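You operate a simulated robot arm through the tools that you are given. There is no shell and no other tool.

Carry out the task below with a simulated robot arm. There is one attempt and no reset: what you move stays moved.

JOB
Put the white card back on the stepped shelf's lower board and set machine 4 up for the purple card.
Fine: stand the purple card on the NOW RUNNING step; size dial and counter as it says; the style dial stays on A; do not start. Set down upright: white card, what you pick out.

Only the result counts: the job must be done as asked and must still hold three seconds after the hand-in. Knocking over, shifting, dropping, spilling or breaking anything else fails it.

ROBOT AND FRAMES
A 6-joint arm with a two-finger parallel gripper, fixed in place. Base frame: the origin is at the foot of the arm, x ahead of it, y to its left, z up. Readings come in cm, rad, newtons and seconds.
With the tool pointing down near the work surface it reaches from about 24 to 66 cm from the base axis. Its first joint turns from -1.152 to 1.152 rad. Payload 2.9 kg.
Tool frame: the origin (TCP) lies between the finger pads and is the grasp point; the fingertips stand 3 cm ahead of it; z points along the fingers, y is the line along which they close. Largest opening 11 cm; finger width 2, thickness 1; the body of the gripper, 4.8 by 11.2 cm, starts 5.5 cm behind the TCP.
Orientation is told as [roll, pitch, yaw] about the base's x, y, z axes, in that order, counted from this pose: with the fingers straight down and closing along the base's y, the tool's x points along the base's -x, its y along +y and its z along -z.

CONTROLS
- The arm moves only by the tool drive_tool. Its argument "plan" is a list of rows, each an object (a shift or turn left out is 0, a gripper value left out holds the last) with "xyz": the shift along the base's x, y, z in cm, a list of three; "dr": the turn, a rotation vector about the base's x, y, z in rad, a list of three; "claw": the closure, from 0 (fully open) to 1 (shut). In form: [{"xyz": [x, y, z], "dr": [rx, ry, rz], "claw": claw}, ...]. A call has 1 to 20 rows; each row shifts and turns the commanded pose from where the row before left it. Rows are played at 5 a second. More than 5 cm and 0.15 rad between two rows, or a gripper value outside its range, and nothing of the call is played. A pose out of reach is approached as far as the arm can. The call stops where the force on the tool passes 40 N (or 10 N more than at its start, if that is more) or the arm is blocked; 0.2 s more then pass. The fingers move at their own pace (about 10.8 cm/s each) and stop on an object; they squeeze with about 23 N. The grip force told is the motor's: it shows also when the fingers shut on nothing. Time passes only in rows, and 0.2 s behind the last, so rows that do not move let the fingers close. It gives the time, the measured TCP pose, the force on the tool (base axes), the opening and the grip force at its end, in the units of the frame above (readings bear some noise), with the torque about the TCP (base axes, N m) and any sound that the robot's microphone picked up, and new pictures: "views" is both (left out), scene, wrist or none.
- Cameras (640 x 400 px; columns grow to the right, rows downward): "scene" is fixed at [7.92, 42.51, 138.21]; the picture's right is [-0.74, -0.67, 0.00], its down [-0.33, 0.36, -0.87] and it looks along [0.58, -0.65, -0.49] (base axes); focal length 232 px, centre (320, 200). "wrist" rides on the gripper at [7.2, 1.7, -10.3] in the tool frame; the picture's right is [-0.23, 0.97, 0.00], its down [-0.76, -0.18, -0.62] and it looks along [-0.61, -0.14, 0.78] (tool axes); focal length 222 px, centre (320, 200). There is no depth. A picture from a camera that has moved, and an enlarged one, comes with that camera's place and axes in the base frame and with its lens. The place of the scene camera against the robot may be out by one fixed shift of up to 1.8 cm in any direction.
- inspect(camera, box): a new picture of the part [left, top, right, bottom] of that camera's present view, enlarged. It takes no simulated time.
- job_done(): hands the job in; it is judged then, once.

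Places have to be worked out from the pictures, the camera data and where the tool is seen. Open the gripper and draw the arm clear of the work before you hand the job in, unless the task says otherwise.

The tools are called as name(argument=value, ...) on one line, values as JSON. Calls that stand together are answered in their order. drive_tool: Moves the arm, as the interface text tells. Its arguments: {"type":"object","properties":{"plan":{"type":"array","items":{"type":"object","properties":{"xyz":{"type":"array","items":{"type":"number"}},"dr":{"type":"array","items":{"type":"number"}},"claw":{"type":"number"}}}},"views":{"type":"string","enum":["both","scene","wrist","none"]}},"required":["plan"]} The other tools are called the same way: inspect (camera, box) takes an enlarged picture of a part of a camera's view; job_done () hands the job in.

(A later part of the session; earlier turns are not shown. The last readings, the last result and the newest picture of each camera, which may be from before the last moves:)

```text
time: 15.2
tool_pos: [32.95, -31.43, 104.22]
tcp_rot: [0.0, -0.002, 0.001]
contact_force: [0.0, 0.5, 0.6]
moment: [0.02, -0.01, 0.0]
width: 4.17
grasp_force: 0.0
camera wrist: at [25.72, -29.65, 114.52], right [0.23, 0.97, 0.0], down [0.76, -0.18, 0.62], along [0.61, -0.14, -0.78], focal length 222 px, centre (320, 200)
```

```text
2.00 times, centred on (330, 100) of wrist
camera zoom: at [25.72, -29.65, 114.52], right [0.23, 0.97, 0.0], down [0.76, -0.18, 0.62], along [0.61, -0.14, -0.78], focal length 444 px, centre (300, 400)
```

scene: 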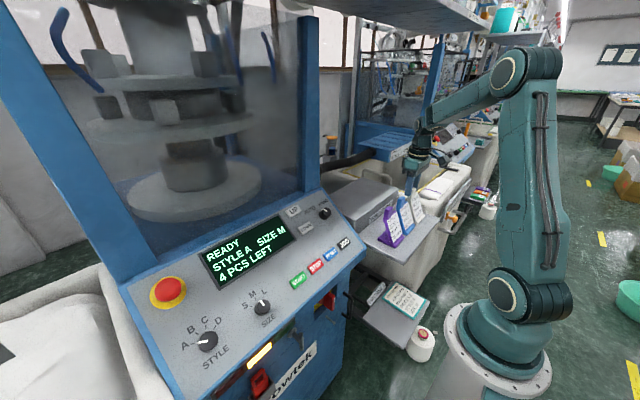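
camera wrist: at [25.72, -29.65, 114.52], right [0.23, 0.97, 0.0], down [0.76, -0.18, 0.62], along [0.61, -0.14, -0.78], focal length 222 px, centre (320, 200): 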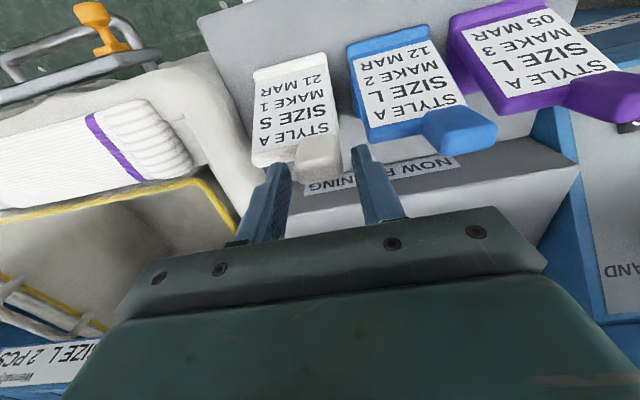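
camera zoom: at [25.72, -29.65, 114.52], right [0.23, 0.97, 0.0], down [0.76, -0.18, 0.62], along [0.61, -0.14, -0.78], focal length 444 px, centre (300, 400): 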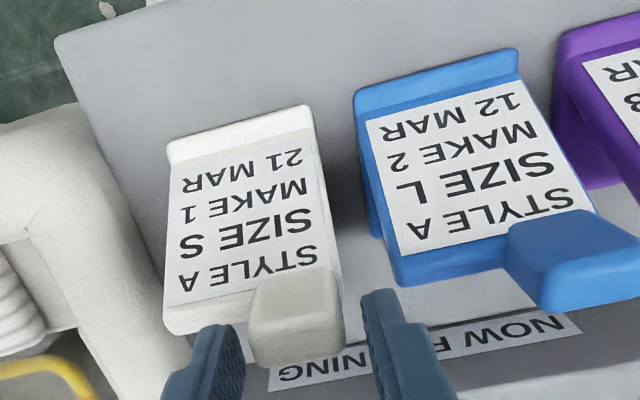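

The white card stands free and upright with the fingers open. I'll rise straight up and move over above the purple card's tab.

drive_tool(plan=[{"xyz": [0, 0, 1]}, {"xyz": [0, 0, 2]}, {"xyz": [0, 0, 3]}, {"xyz": [0, 0, 4], "claw": 0.5}, {"xyz": [0, 3, 1], "claw": 0.5}, {"xyz": [0, 4, 0], "claw": 0.5}, {"xyz": [0, 4, 0], "claw": 0.5}, {"xyz": [0, 4, 0], "claw": 0.5}, {"xyz": [0, 2.2, 0], "claw": 0.5}, {"claw": 0.5}, {"claw": 0.5}], views="both")

inspect(camera="wrist", box=[180, 0, 440, 200])

inspect(camera="scene", box=[340, 130, 440, 260])

```text
time: 17.6
tool_pos: [32.94, -14.14, 115.2]
tcp_rot: [0.0, -0.001, 0.0]
contact_force: [0.2, 0.0, -0.1]
moment: [0.01, 0.01, 0.0]
width: 5.52
grasp_force: 0.0
camera wrist: at [25.73, -12.48, 125.43], right [0.23, 0.97, 0.0], down [0.76, -0.18, 0.62], along [0.61, -0.14, -0.78], focal length 222 px, centre (320, 200)
```

scene: 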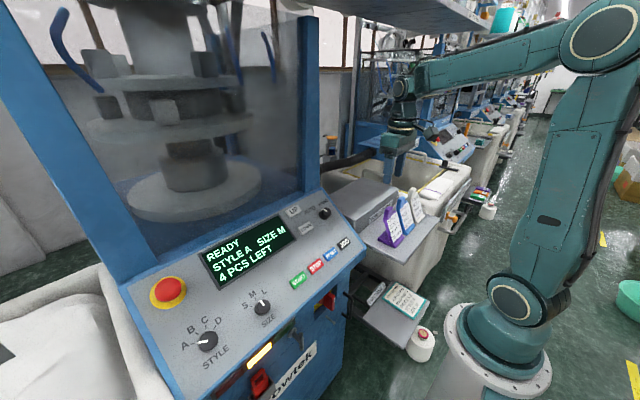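
wrist: 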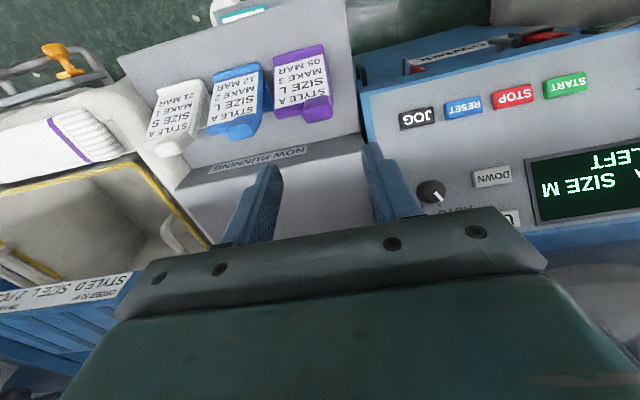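

```text
2.00 times, centred on (310, 100) of wrist
camera zoom: at [25.73, -12.48, 125.43], right [0.23, 0.97, 0.0], down [0.76, -0.18, 0.62], along [0.61, -0.14, -0.78], focal length 444 px, centre (340, 400)
```

zoom: 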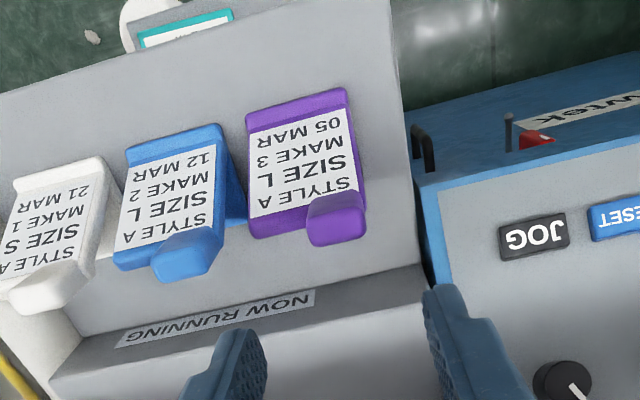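

```text
3.08 times, centred on (390, 195) of scene
camera zoom: at [7.91, 42.51, 138.21], right [-0.74, -0.67, 0.0], down [-0.33, 0.36, -0.87], along [0.58, -0.65, -0.49], focal length 714 px, centre (105, 215)
```

zoom: 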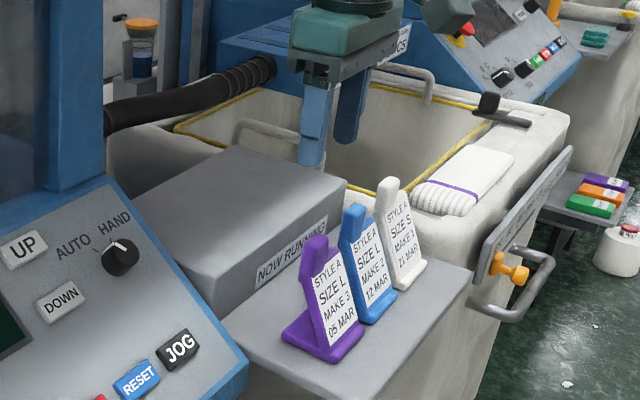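

All three cards stand upright on the lower board. The purple tab lies about 0.2 cm to the -y side of the tool axis, so I'll correct that and descend to just above it.

drive_tool(plan=[{"xyz": [0, -0.2, -2], "claw": 0.5}, {"xyz": [0, 0, -3], "claw": 0.5}, {"xyz": [0, 0, -2.5], "claw": 0.5}, {"xyz": [0, 0, -0.7], "claw": 0.5}, {"claw": 0.5}], views="both")

inspect(camera="wrist", box=[220, 60, 420, 220])

inspect(camera="scene", box=[360, 160, 430, 250])

```text
time: 18.8
tool_pos: [32.8, -14.48, 107.04]
tcp_rot: [0.001, -0.001, 0.002]
contact_force: [0.5, -0.6, 1.2]
moment: [0.02, 0.0, -0.01]
width: 5.5
grasp_force: 0.1
camera wrist: at [25.66, -12.75, 117.26], right [0.23, 0.97, 0.0], down [0.76, -0.18, 0.62], along [0.61, -0.14, -0.78], focal length 222 px, centre (320, 200)
```

scene: 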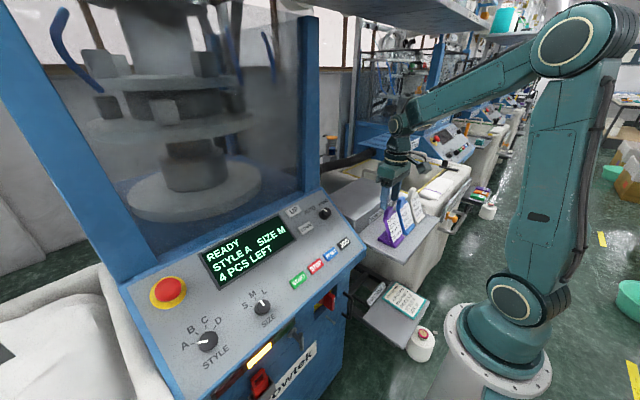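
wrist: 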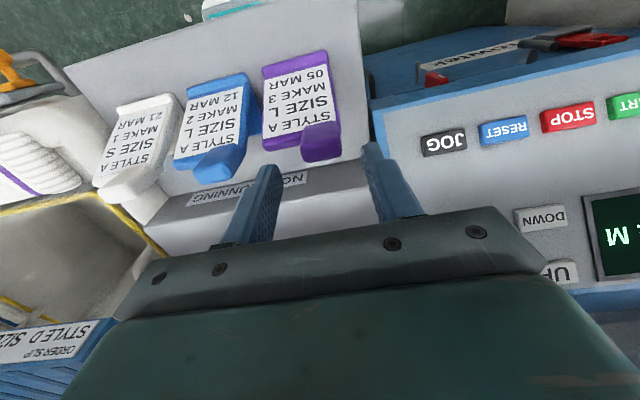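

```text
2.50 times, centred on (320, 140) of wrist
camera zoom: at [25.66, -12.75, 117.26], right [0.23, 0.97, 0.0], down [0.76, -0.18, 0.62], along [0.61, -0.14, -0.78], focal length 555 px, centre (320, 350)
```

zoom: 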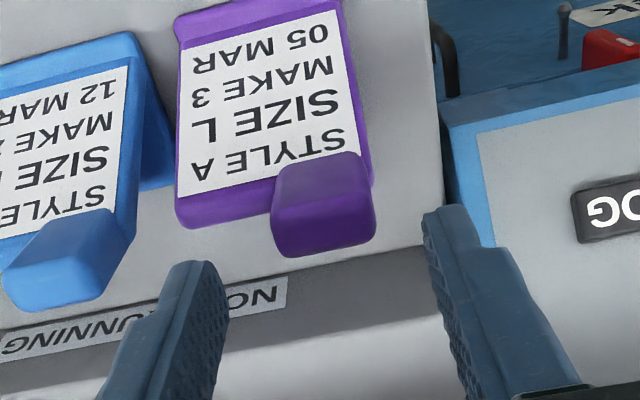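

```text
4.44 times, centred on (395, 205) of scene
camera zoom: at [7.92, 42.51, 138.21], right [-0.74, -0.67, 0.0], down [-0.33, 0.36, -0.87], along [0.58, -0.65, -0.49], focal length 1031 px, centre (-13, 178)
```

zoom: 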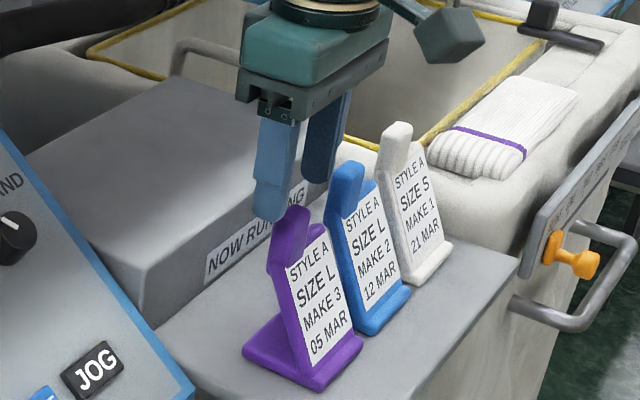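

The alignment matches what worked for the white card. I'll descend 2.8 cm to the same relative grip height and close on the tab.

drive_tool(plan=[{"xyz": [0, 0, -1.2], "claw": 0.5}, {"xyz": [0, 0, -1.0], "claw": 0.5}, {"xyz": [0, 0, -0.57], "claw": 0.5}, {"claw": 0.5}], views="both")

inspect(camera="wrist", box=[220, 60, 420, 220])

inspect(camera="scene", box=[360, 160, 430, 250])

```text
time: 19.8
tool_pos: [32.78, -14.44, 104.18]
tcp_rot: [-0.001, 0.0, 0.0]
contact_force: [-0.1, 0.8, -0.2]
moment: [0.04, 0.0, -0.01]
width: 5.49
grasp_force: 0.0
camera wrist: at [25.65, -12.64, 114.44], right [0.23, 0.97, 0.0], down [0.76, -0.18, 0.62], along [0.61, -0.14, -0.78], focal length 222 px, centre (320, 200)
```

scene: 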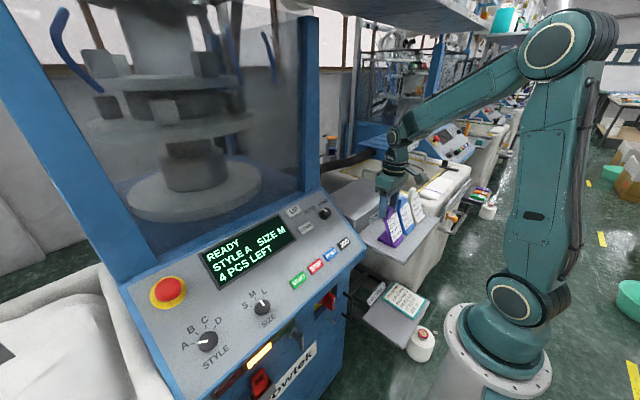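
wrist: 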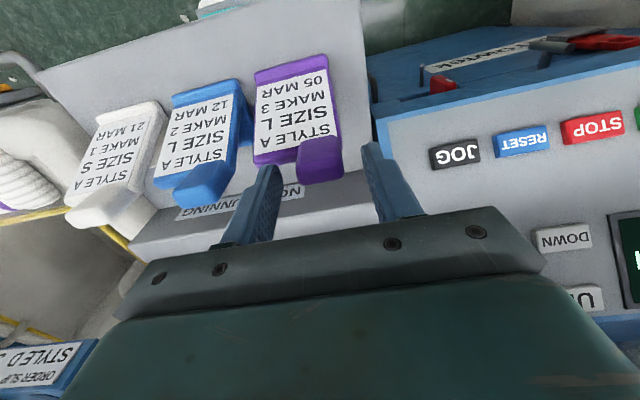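

```text
2.50 times, centred on (320, 140) of wrist
camera zoom: at [25.65, -12.64, 114.44], right [0.23, 0.97, 0.0], down [0.76, -0.18, 0.62], along [0.61, -0.14, -0.78], focal length 555 px, centre (320, 350)
```

zoom: 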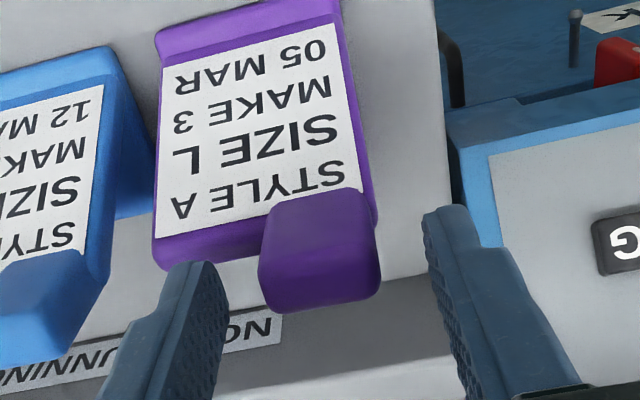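

```text
4.44 times, centred on (395, 205) of scene
camera zoom: at [7.92, 42.51, 138.21], right [-0.74, -0.67, 0.0], down [-0.33, 0.36, -0.87], along [0.58, -0.65, -0.49], focal length 1031 px, centre (-13, 178)
```

zoom: 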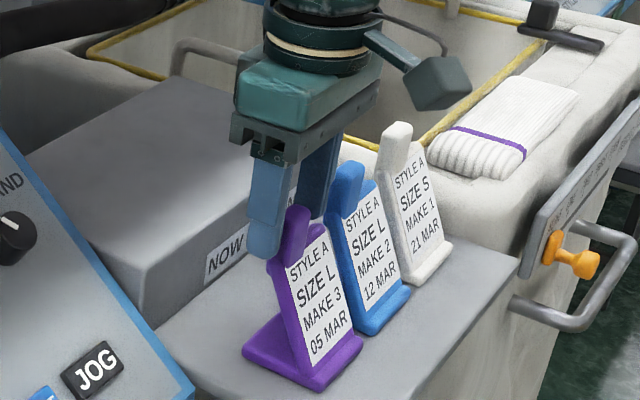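

The fingers are positioned as they were for the white card, and there's no contact. I'll close on the purple tab and lift slightly.

drive_tool(plan=[{"claw": 0.65}, {"claw": 0.8}, {"claw": 1.0}, {"claw": 1.0}, {"claw": 1.0}, {"xyz": [0, 0, 0.5], "claw": 1.0}, {"xyz": [0, 0, 1.0], "claw": 1.0}, {"claw": 1.0}], views="both")

inspect(camera="scene", box=[360, 160, 430, 250])

inspect(camera="wrist", box=[220, 60, 420, 220])

```text
time: 21.6
tool_pos: [32.82, -14.3, 105.78]
tcp_rot: [-0.001, 0.0, 0.0]
contact_force: [0.4, -0.2, -1.1]
moment: [0.02, -0.01, -0.02]
width: 2.92
grasp_force: 22.9
camera wrist: at [25.69, -12.62, 116.0], right [0.23, 0.97, 0.0], down [0.76, -0.18, 0.62], along [0.61, -0.14, -0.78], focal length 222 px, centre (320, 200)
```

scene: 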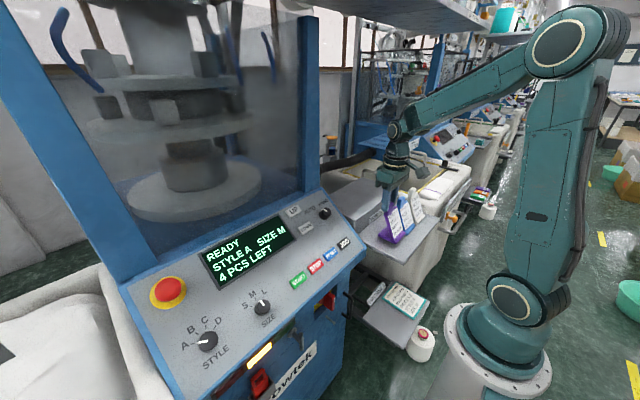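
wrist: 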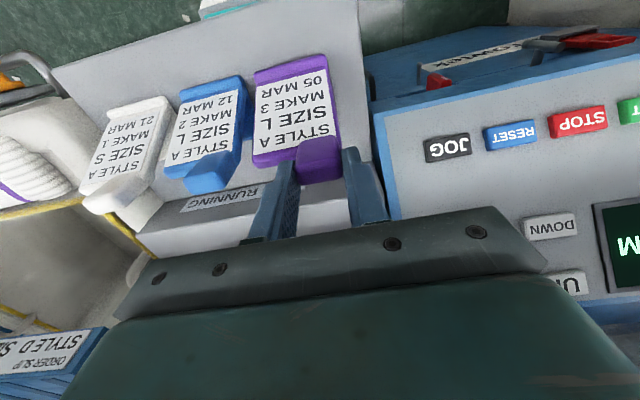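

```text
4.44 times, centred on (395, 205) of scene
camera zoom: at [7.92, 42.51, 138.21], right [-0.74, -0.67, 0.0], down [-0.33, 0.36, -0.87], along [0.58, -0.65, -0.49], focal length 1031 px, centre (-13, 178)
```

zoom: 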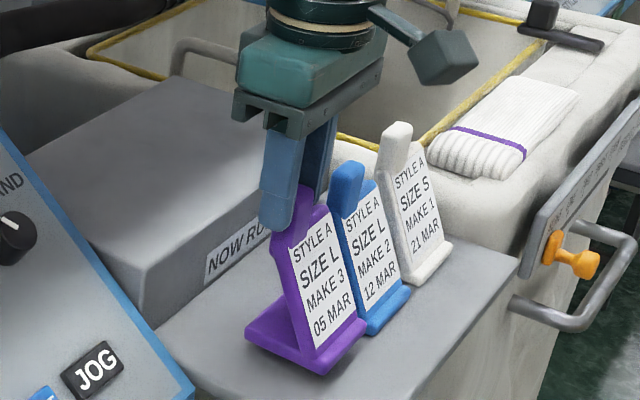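

```text
2.50 times, centred on (320, 140) of wrist
camera zoom: at [25.69, -12.62, 116.0], right [0.23, 0.97, 0.0], down [0.76, -0.18, 0.62], along [0.61, -0.14, -0.78], focal length 555 px, centre (320, 350)
```

zoom: 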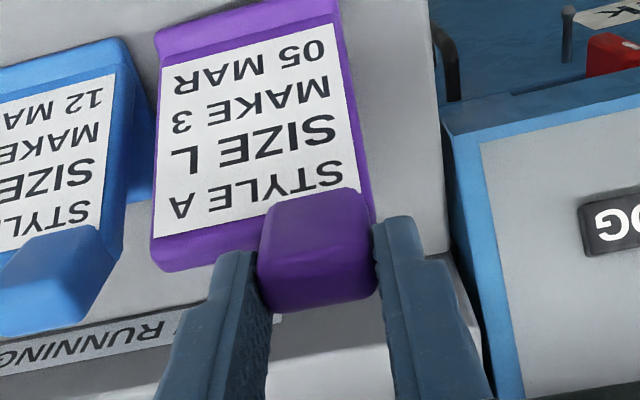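

The purple card lifts cleanly and hangs level. I'll raise it well above the blue card, then move over the step to where the white card stood.

drive_tool(plan=[{"xyz": [0, 0, 2], "claw": 1.0}, {"xyz": [0, 0, 3], "claw": 1.0}, {"xyz": [0, 0, 3], "claw": 1.0}, {"xyz": [0, 0, 3], "claw": 1.0}, {"xyz": [0, 0, 2], "claw": 1.0}, {"xyz": [2, 0, 0], "claw": 1.0}, {"xyz": [2.5, 0, 0], "claw": 1.0}, {"xyz": [2.5, -1, 0], "claw": 1.0}, {"xyz": [2.5, -2, 0], "claw": 1.0}, {"xyz": [2.5, -2, 0], "claw": 1.0}, {"xyz": [2.5, -2, 0], "claw": 1.0}, {"xyz": [2, -1.66, 0], "claw": 1.0}, {"claw": 1.0}, {"claw": 1.0}], views="both")

inspect(camera="scene", box=[330, 100, 430, 250])

inspect(camera="wrist", box=[190, 0, 450, 200])

```text
time: 24.6
tool_pos: [49.27, -23.12, 119.0]
tcp_rot: [0.0, 0.001, 0.002]
contact_force: [0.9, 0.1, -1.1]
moment: [-0.03, -0.05, 0.03]
width: 2.93
grasp_force: 23.1
camera wrist: at [42.16, -21.41, 129.15], right [0.23, 0.97, 0.0], down [0.76, -0.18, 0.62], along [0.61, -0.14, -0.78], focal length 222 px, centre (320, 200)
```

scene: 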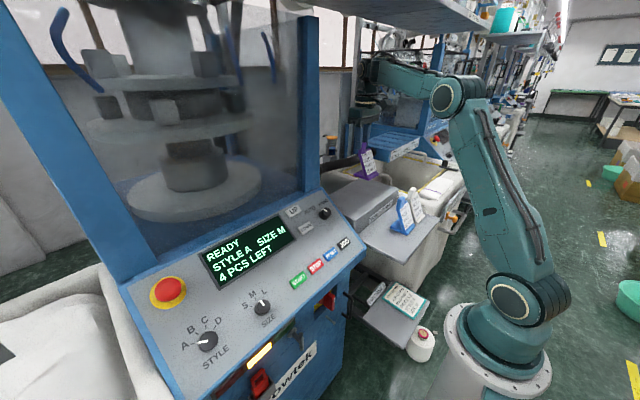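
wrist: 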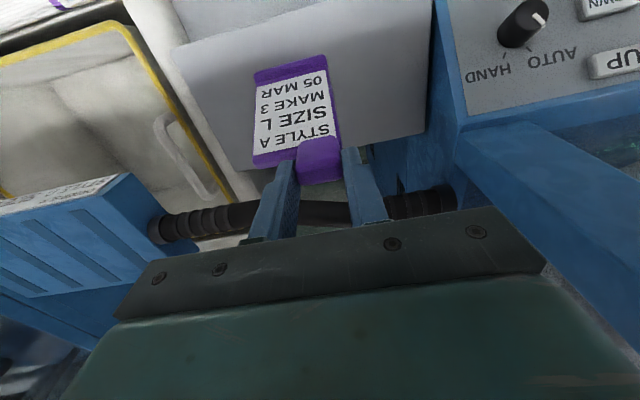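

```text
2.67 times, centred on (380, 175) of scene
camera zoom: at [7.92, 42.51, 138.21], right [-0.74, -0.67, 0.0], down [-0.33, 0.36, -0.87], along [0.58, -0.65, -0.49], focal length 619 px, centre (160, 267)
```

zoom: 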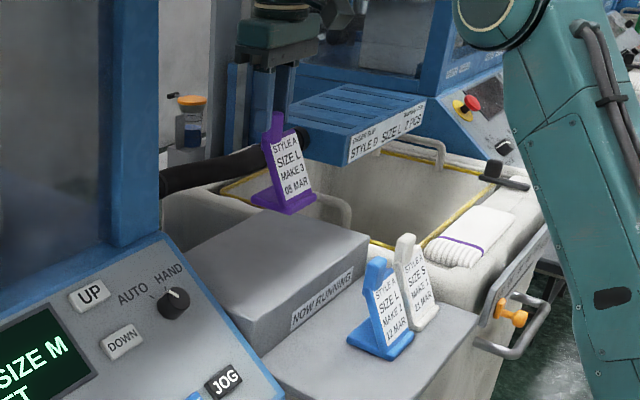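

```text
2.00 times, centred on (320, 100) of wrist
camera zoom: at [42.16, -21.41, 129.15], right [0.23, 0.97, 0.0], down [0.76, -0.18, 0.62], along [0.61, -0.14, -0.78], focal length 444 px, centre (320, 400)
```

zoom: 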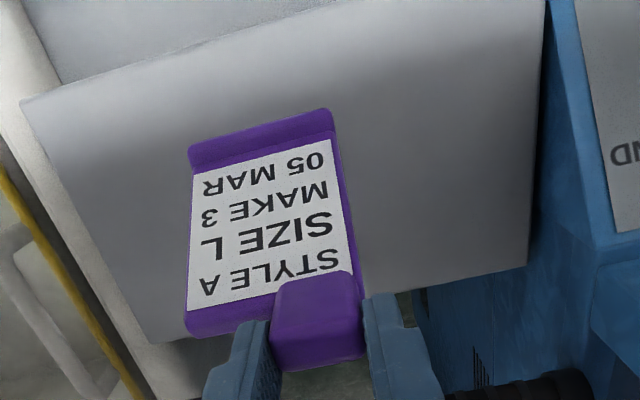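

The purple card is over the step at the white card's former spot. I'll lower it to just above the expected touchdown height, near z≈110.9.

drive_tool(plan=[{"xyz": [0, 0, -2], "claw": 1.0}, {"xyz": [0, 0, -2.5], "claw": 1.0}, {"xyz": [0, 0, -2], "claw": 1.0}, {"xyz": [0, 0, -0.9], "claw": 1.0}, {"claw": 1.0}, {"claw": 1.0}], views="scene")

inspect(camera="scene", box=[335, 140, 405, 220])

```text
time: 26.0
tool_pos: [49.41, -23.19, 111.27]
tcp_rot: [0.001, -0.001, 0.0]
contact_force: [0.1, -0.2, -0.2]
moment: [0.01, 0.01, 0.03]
width: 2.94
grasp_force: 23.2
```

scene: 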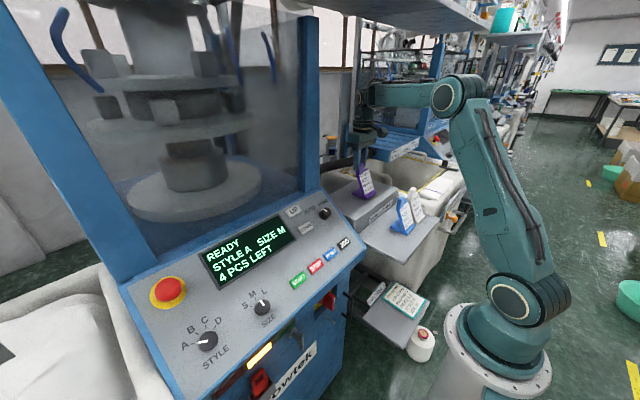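

```text
5.00 times, centred on (370, 180) of scene
camera zoom: at [7.92, 42.51, 138.21], right [-0.74, -0.67, 0.0], down [-0.33, 0.36, -0.87], along [0.58, -0.65, -0.49], focal length 1160 px, centre (70, 300)
```

zoom: 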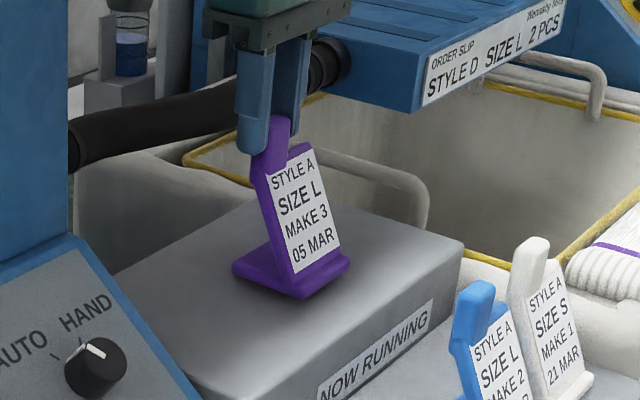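

The card hovers slightly above the step and there's no load yet. I'll lower in 0.15 cm steps until the force shows contact.

drive_tool(plan=[{"xyz": [0, 0, -0.15], "claw": 1.0}, {"xyz": [0, 0, -0.15], "claw": 1.0}, {"claw": 1.0}], views="none")

```text
time: 26.8
tool_pos: [49.4, -22.97, 110.95]
tcp_rot: [0.0, 0.0, -0.001]
contact_force: [-0.5, 0.8, -1.1]
moment: [0.01, 0.01, 0.02]
width: 2.92
grasp_force: 23.3
```

Still hanging free. I'll go down a little more.

drive_tool(plan=[{"xyz": [0, 0, -0.15], "claw": 1.0}, {"claw": 1.0}], views="none")

```text
time: 27.4
tool_pos: [49.5, -22.96, 110.87]
tcp_rot: [0.001, 0.0, 0.0]
contact_force: [-0.2, -0.2, -0.5]
moment: [0.0, -0.03, -0.03]
width: 2.91
grasp_force: 22.9
```

Not loaded yet, or only just. One more small step.

drive_tool(plan=[{"xyz": [0, 0, -0.12], "claw": 1.0}, {"claw": 1.0}], views="none")

```text
time: 28.0
tool_pos: [49.48, -23.01, 110.79]
tcp_rot: [0.0, 0.0, -0.001]
contact_force: [-0.1, -0.1, -0.6]
moment: [0.02, -0.07, 0.01]
width: 2.95
grasp_force: 22.6
```

drive_tool(plan=[{"xyz": [0, 0, -0.1], "claw": 1.0}, {"claw": 1.0}], views="none")

```text
time: 28.6
tool_pos: [49.4, -23.0, 110.62]
tcp_rot: [0.001, 0.001, 0.0]
contact_force: [-1.0, -0.6, 0.9]
moment: [0.02, 0.16, -0.03]
width: 2.9
grasp_force: 22.5
```

Contact is beginning: the sign of the force has flipped and a small moment has appeared. I'll look closely before releasing.

drive_tool(plan=[{"xyz": [0, 0, -0.06], "claw": 1.0}, {"claw": 1.0}], views="both")

inspect(camera="scene", box=[345, 150, 395, 210])

inspect(camera="wrist", box=[190, 0, 450, 200])

```text
time: 29.2
tool_pos: [49.44, -23.08, 110.75]
tcp_rot: [0.001, -0.002, 0.001]
contact_force: [1.2, -0.8, 5.1]
moment: [-0.03, 0.06, 0.04]
width: 2.89
grasp_force: 23.1
camera wrist: at [42.23, -21.26, 120.93], right [0.23, 0.97, 0.0], down [0.76, -0.18, 0.62], along [0.61, -0.14, -0.78], focal length 222 px, centre (320, 200)
```

scene: 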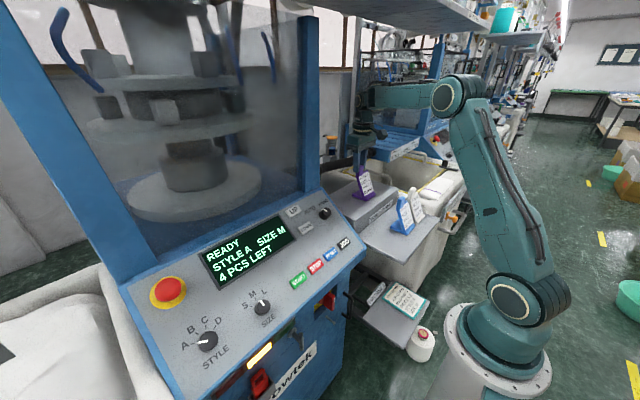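
wrist: 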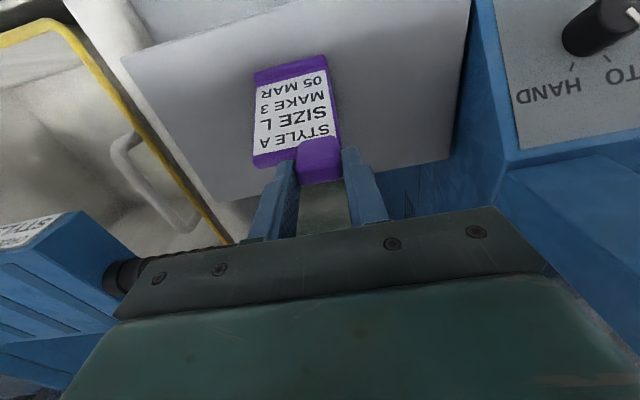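

```text
6.67 times, centred on (370, 180) of scene
camera zoom: at [7.91, 42.51, 138.2], right [-0.74, -0.67, 0.0], down [-0.33, 0.36, -0.87], along [0.58, -0.65, -0.49], focal length 1546 px, centre (-13, 333)
```

zoom: 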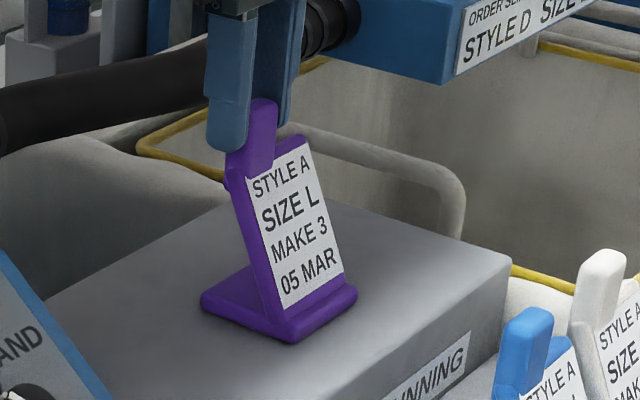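

```text
2.00 times, centred on (320, 100) of wrist
camera zoom: at [42.23, -21.26, 120.93], right [0.23, 0.97, 0.0], down [0.76, -0.18, 0.62], along [0.61, -0.14, -0.78], focal length 444 px, centre (320, 400)
```

zoom: 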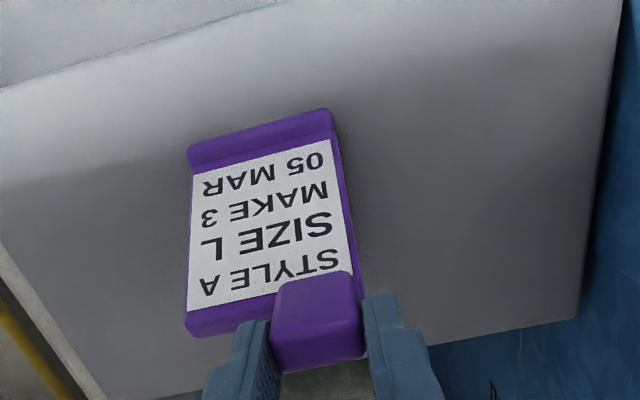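

The purple card is flat on the step with about 5 N of contact. I'll release it and rise straight up.

drive_tool(plan=[{"claw": 0.75}, {"claw": 0.55}, {"claw": 0.5}, {"claw": 0.5}, {"xyz": [0, 0, 1], "claw": 0.5}, {"xyz": [0, 0, 2], "claw": 0.5}, {"xyz": [0, 0, 3], "claw": 0.5}, {"xyz": [0, 0, 4], "claw": 0.5}, {"xyz": [0, 0, 3], "claw": 0.5}, {"claw": 0.5}], views="both")

inspect(camera="scene", box=[335, 140, 435, 250])

inspect(camera="wrist", box=[220, 0, 640, 200])

```text
time: 31.4
tool_pos: [49.42, -22.98, 123.67]
tcp_rot: [0.0, 0.0, 0.001]
contact_force: [-0.5, 0.0, -1.3]
moment: [-0.01, 0.02, -0.01]
width: 5.5
grasp_force: 0.1
camera wrist: at [42.34, -21.29, 133.84], right [0.23, 0.97, 0.0], down [0.76, -0.18, 0.62], along [0.61, -0.14, -0.78], focal length 222 px, centre (320, 200)
```

scene: 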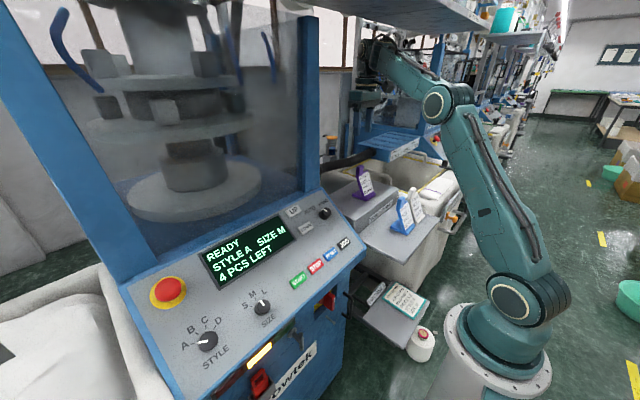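
wrist: 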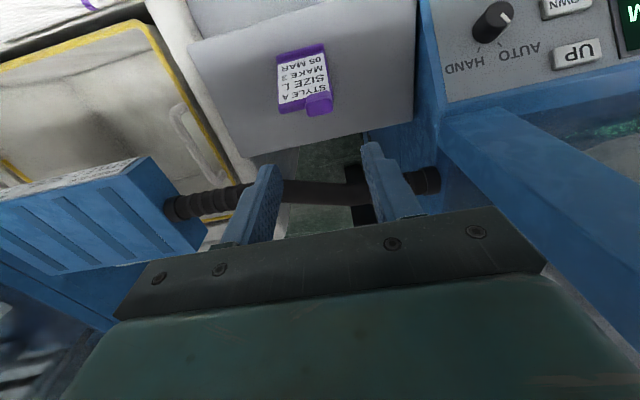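

```text
3.64 times, centred on (385, 195) of scene
camera zoom: at [7.92, 42.51, 138.21], right [-0.74, -0.67, 0.0], down [-0.33, 0.36, -0.87], along [0.58, -0.65, -0.49], focal length 844 px, centre (84, 218)
```

zoom: 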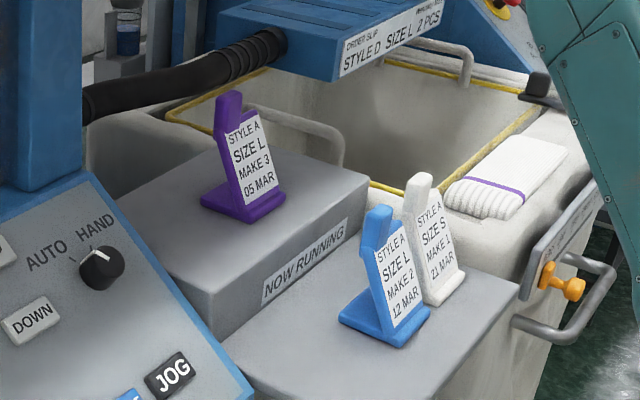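

```text
1.52 times, centred on (430, 100) of wrist
camera zoom: at [42.34, -21.29, 133.84], right [0.23, 0.97, 0.0], down [0.76, -0.18, 0.62], along [0.61, -0.14, -0.78], focal length 338 px, centre (152, 352)
```

zoom: 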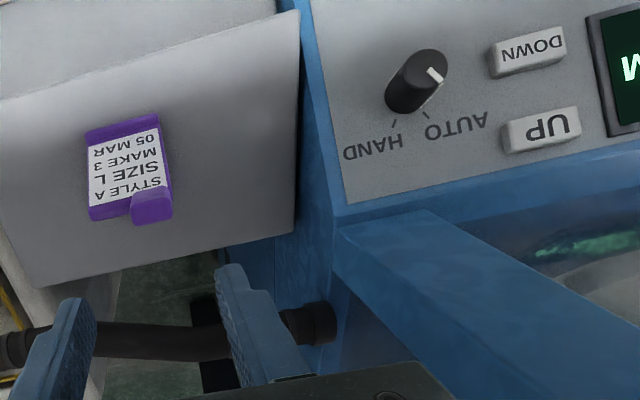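

Both cards are in place: the purple one on the NOW RUNNING step, the white one on the lower board beside the blue. Next is the machine panel, so I'll back away in x and swing over to look straight at the SIZE dial.

drive_tool(plan=[{"xyz": [-4, 0, 0]}, {"xyz": [-4, 0, 0]}, {"xyz": [-4.2, 0, 0]}, {"xyz": [-4.2, 2, 0]}, {"xyz": [0, 4, 0]}, {"xyz": [0, 4, 0]}, {"xyz": [0, 4, 0]}, {"xyz": [0, 4, 0]}, {"xyz": [0, 4, 0]}, {"xyz": [0, 4, 0]}, {"xyz": [0, 4, 0]}, {"xyz": [0, 4, 0]}, {"xyz": [0, 4, 0]}, {"xyz": [0, 4, 0]}, {"xyz": [0, 4, 0]}, {"xyz": [0, 4, 0]}, {"xyz": [0, 1, 0]}, {}], views="both")

inspect(camera="wrist", box=[200, 40, 460, 200])

```text
time: 35.2
tool_pos: [32.99, 28.16, 123.54]
tcp_rot: [-0.001, -0.002, 0.0]
contact_force: [-0.1, 0.1, -0.2]
moment: [0.0, -0.02, -0.01]
width: 5.53
grasp_force: 0.1
camera wrist: at [25.74, 29.83, 133.8], right [0.23, 0.97, 0.0], down [0.76, -0.18, 0.62], along [0.61, -0.14, -0.78], focal length 222 px, centre (320, 200)
```

scene: 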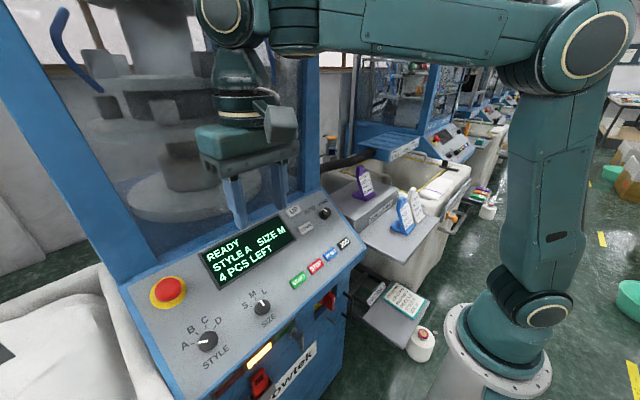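
wrist: 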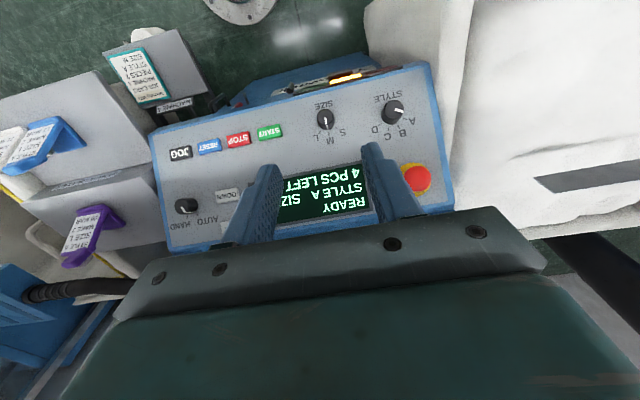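

```text
2.46 times, centred on (330, 120) of wrist
camera zoom: at [25.74, 29.83, 133.8], right [0.23, 0.97, 0.0], down [0.76, -0.18, 0.62], along [0.61, -0.14, -0.78], focal length 547 px, centre (295, 397)
```

zoom: 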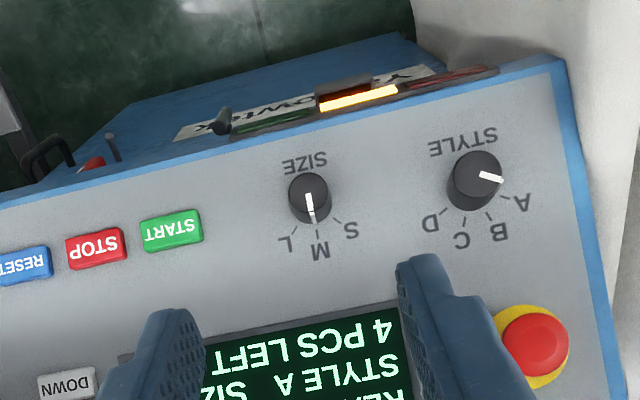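

This is a clear view of the SIZE dial: base centre at about (39.6, 27.7, 93.7), with M straight up the panel and L about 45° clockwise. The panel slopes about 38°, so I'll tilt the tool by -0.66 rad about y to stand square to it, and approach.

drive_tool(plan=[{"xyz": [0, 0, 0], "dr": [0, -0.132, 0]}, {"xyz": [0, 0, -2], "dr": [0, -0.132, 0]}, {"xyz": [0, 0, -3], "dr": [0, -0.132, 0]}, {"xyz": [0, -0.2, -3], "dr": [0, -0.132, 0]}, {"xyz": [0, -0.2, -3], "dr": [0, -0.132, 0]}, {"xyz": [0, 0, -3]}, {"xyz": [0, 0, -3]}, {}], views="both")

inspect(camera="wrist", box=[200, 40, 460, 200])

```text
time: 37.0
tool_pos: [33.28, 28.18, 106.54]
tcp_rot: [0.018, -0.604, -0.002]
contact_force: [0.2, -0.1, -0.2]
moment: [0.0, 0.0, -0.01]
width: 5.5
grasp_force: 0.1
out of reach, approached as far as the arm can: row 1
camera wrist: at [21.5, 29.75, 110.83], right [0.18, 0.97, 0.14], down [0.28, -0.19, 0.94], along [0.94, -0.13, -0.3], focal length 222 px, centre (320, 200)
```

scene: 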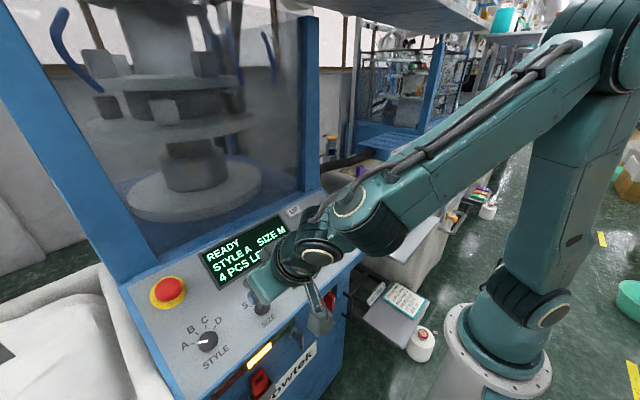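
wrist: 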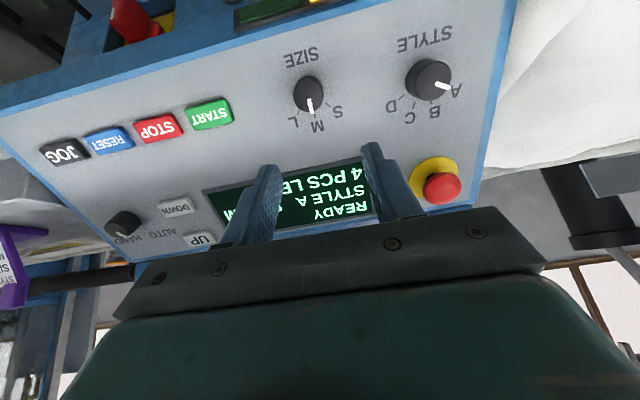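

```text
2.46 times, centred on (330, 120) of wrist
camera zoom: at [21.5, 29.75, 110.83], right [0.18, 0.97, 0.14], down [0.28, -0.19, 0.94], along [0.94, -0.13, -0.3], focal length 547 px, centre (295, 397)
```

zoom: 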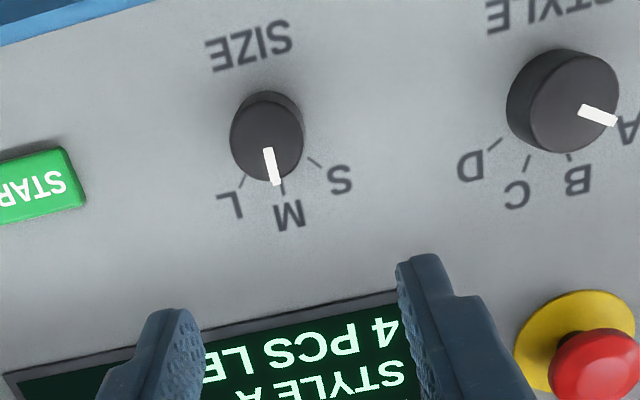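

The tool now looks nearly square onto the panel (tilt -0.604), and the triangulated panel slope is about 37.5°. I'll add the missing tilt and move to a pre-approach pose centred on the dial axis, tips about 4 cm off the panel.

drive_tool(plan=[{"xyz": [0.4, -0.2, -1.5], "dr": [-0.018, -0.05, 0]}, {"xyz": [0.45, -0.23, -2]}, {"xyz": [0.5, 0, -2]}, {"xyz": [0.5, 0, -2]}, {}], views="both")

inspect(camera="wrist", box=[200, 40, 460, 200])

```text
time: 38.2
tool_pos: [34.93, 27.62, 99.16]
tcp_rot: [-0.006, -0.653, 0.012]
contact_force: [-0.1, 0.5, -0.2]
moment: [-0.02, 0.0, -0.02]
width: 5.5
grasp_force: 0.0
camera wrist: at [23.05, 29.24, 102.74], right [0.17, 0.98, 0.13], down [0.23, -0.17, 0.96], along [0.96, -0.13, -0.25], focal length 222 px, centre (320, 200)
```

scene: 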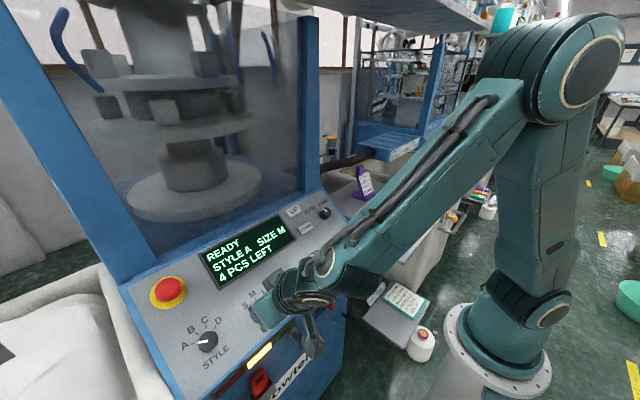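
wrist: 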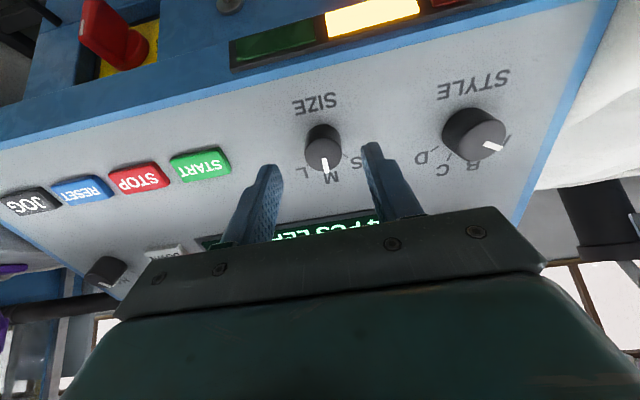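

```text
2.46 times, centred on (330, 120) of wrist
camera zoom: at [23.05, 29.24, 102.74], right [0.17, 0.98, 0.13], down [0.23, -0.17, 0.96], along [0.96, -0.13, -0.25], focal length 547 px, centre (295, 397)
```

zoom: 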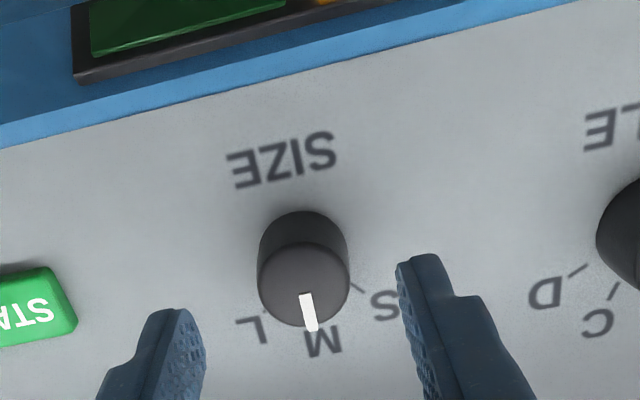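

The knob is about 2.8 cm wide and 2.5 cm tall. Its axis is about 0.25 cm to +y and 0.4 cm up-panel from the tool axis. I'll correct that and come down partway for another check.

drive_tool(plan=[{"xyz": [0.32, 0.24, 0.24]}, {"xyz": [0.45, 0, -0.6]}, {"xyz": [0.46, 0, -0.59]}, {}], views="both")

inspect(camera="wrist", box=[220, 80, 420, 220])

inspect(camera="scene", box=[220, 250, 340, 350])

```text
time: 39.2
tool_pos: [36.23, 27.72, 98.03]
tcp_rot: [-0.005, -0.651, 0.013]
contact_force: [-0.1, -0.3, -0.3]
moment: [-0.02, -0.03, 0.01]
width: 5.49
grasp_force: 0.0
camera wrist: at [24.35, 29.43, 101.79], right [0.17, 0.98, 0.13], down [0.23, -0.17, 0.96], along [0.96, -0.13, -0.25], focal length 222 px, centre (320, 200)
```

scene: 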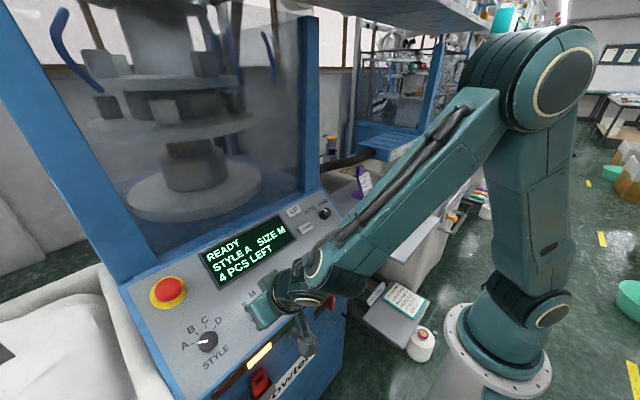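
wrist: 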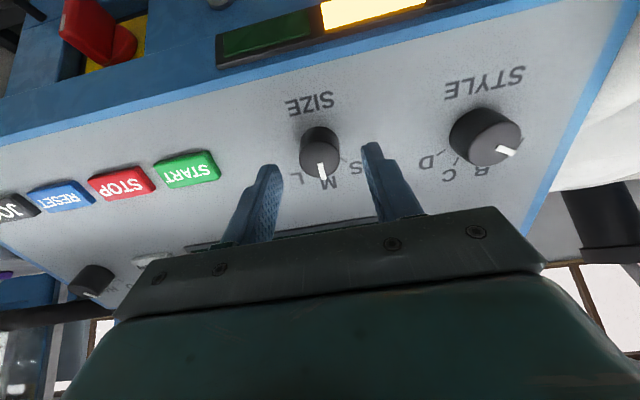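

```text
2.86 times, centred on (320, 150) of wrist
camera zoom: at [24.35, 29.43, 101.79], right [0.17, 0.98, 0.13], down [0.23, -0.17, 0.96], along [0.96, -0.13, -0.25], focal length 635 px, centre (320, 343)
```

zoom: 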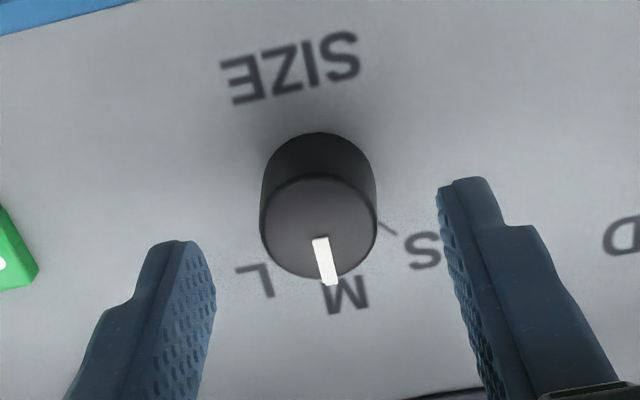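

```text
4.00 times, centred on (280, 300) of scene
camera zoom: at [7.92, 42.51, 138.21], right [-0.74, -0.67, 0.0], down [-0.33, 0.36, -0.87], along [0.58, -0.65, -0.49], focal length 928 px, centre (480, -200)
```

zoom: 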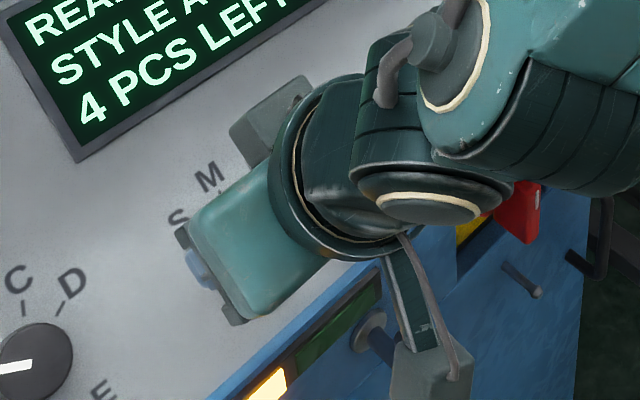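

The knob is now centred on the tool axis. I'll descend 2 cm along the tool axis, which leaves the tips about 0.6 cm off the panel.

drive_tool(plan=[{"xyz": [0.45, 0, -0.6]}, {"xyz": [0.4, 0, -0.52]}, {"xyz": [0.3, 0, -0.4]}, {}], views="wrist")

inspect(camera="wrist", box=[220, 80, 420, 220])

```text
time: 40.2
tool_pos: [37.34, 27.84, 96.61]
tcp_rot: [-0.005, -0.654, 0.013]
contact_force: [0.1, 0.1, 0.1]
moment: [0.01, 0.01, 0.02]
width: 5.49
grasp_force: 0.0
camera wrist: at [25.51, 29.51, 100.32], right [0.17, 0.98, 0.13], down [0.23, -0.17, 0.96], along [0.96, -0.13, -0.25], focal length 222 px, centre (320, 200)
```

wrist: 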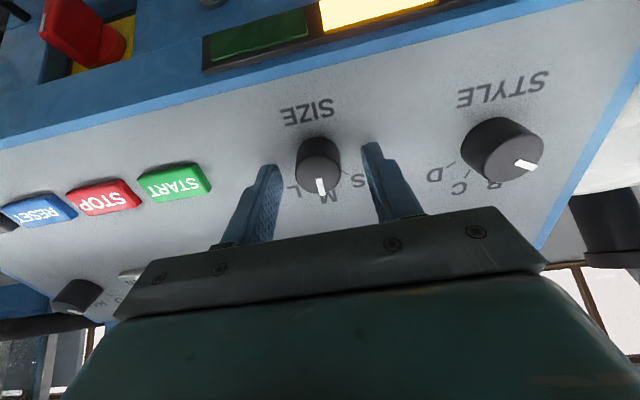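

```text
2.86 times, centred on (320, 150) of wrist
camera zoom: at [25.51, 29.51, 100.32], right [0.17, 0.98, 0.13], down [0.23, -0.17, 0.96], along [0.96, -0.13, -0.25], focal length 635 px, centre (320, 343)
```

zoom: 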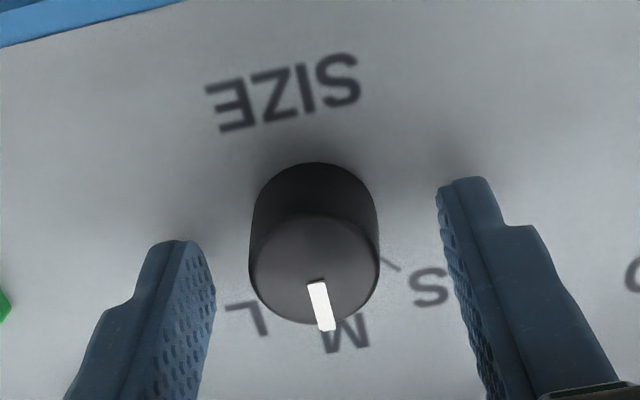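

The tips stand about 0.8 cm above the panel with the knob centred between them. I'll close on the knob.

drive_tool(plan=[{"xyz": [0, -0.08, 0], "claw": 0.6}, {"claw": 0.75}, {"claw": 1.0}, {"claw": 1.0}, {"claw": 1.0}], views="both")

inspect(camera="wrist", box=[220, 80, 420, 220])

```text
time: 41.4
tool_pos: [37.54, 27.77, 96.63]
tcp_rot: [-0.007, -0.655, 0.012]
contact_force: [1.1, -0.7, -0.8]
moment: [-0.06, -0.02, -0.03]
width: 2.88
grasp_force: 45.1
camera wrist: at [25.5, 29.44, 100.36], right [0.17, 0.98, 0.13], down [0.23, -0.17, 0.96], along [0.96, -0.13, -0.25], focal length 222 px, centre (320, 200)
```

scene: 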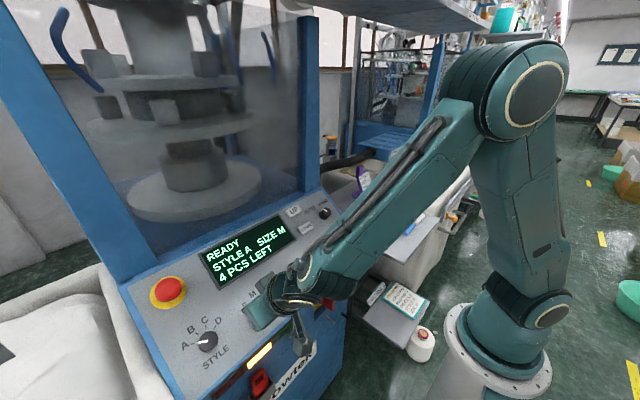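
wrist: 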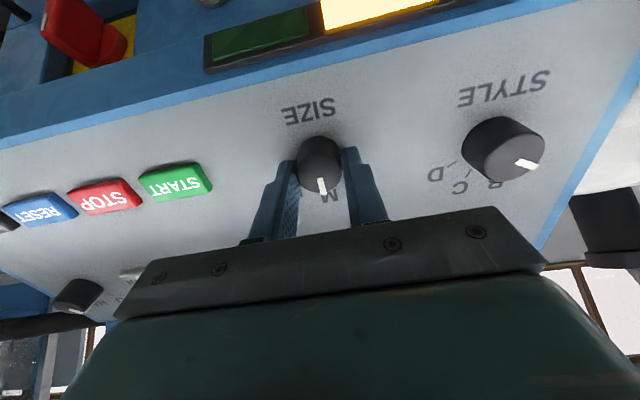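

```text
2.86 times, centred on (320, 150) of wrist
camera zoom: at [25.5, 29.44, 100.36], right [0.17, 0.98, 0.13], down [0.23, -0.17, 0.96], along [0.96, -0.13, -0.25], focal length 635 px, centre (320, 343)
```

zoom: 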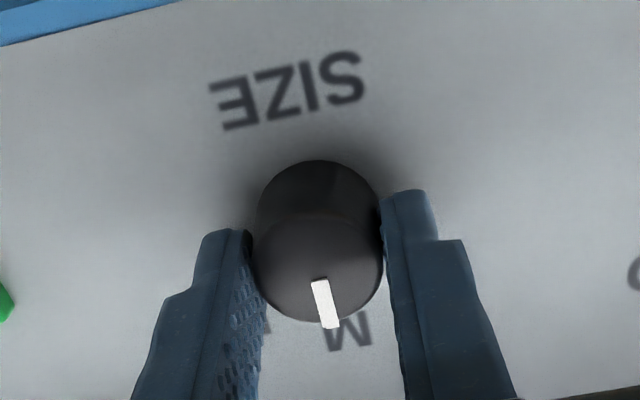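

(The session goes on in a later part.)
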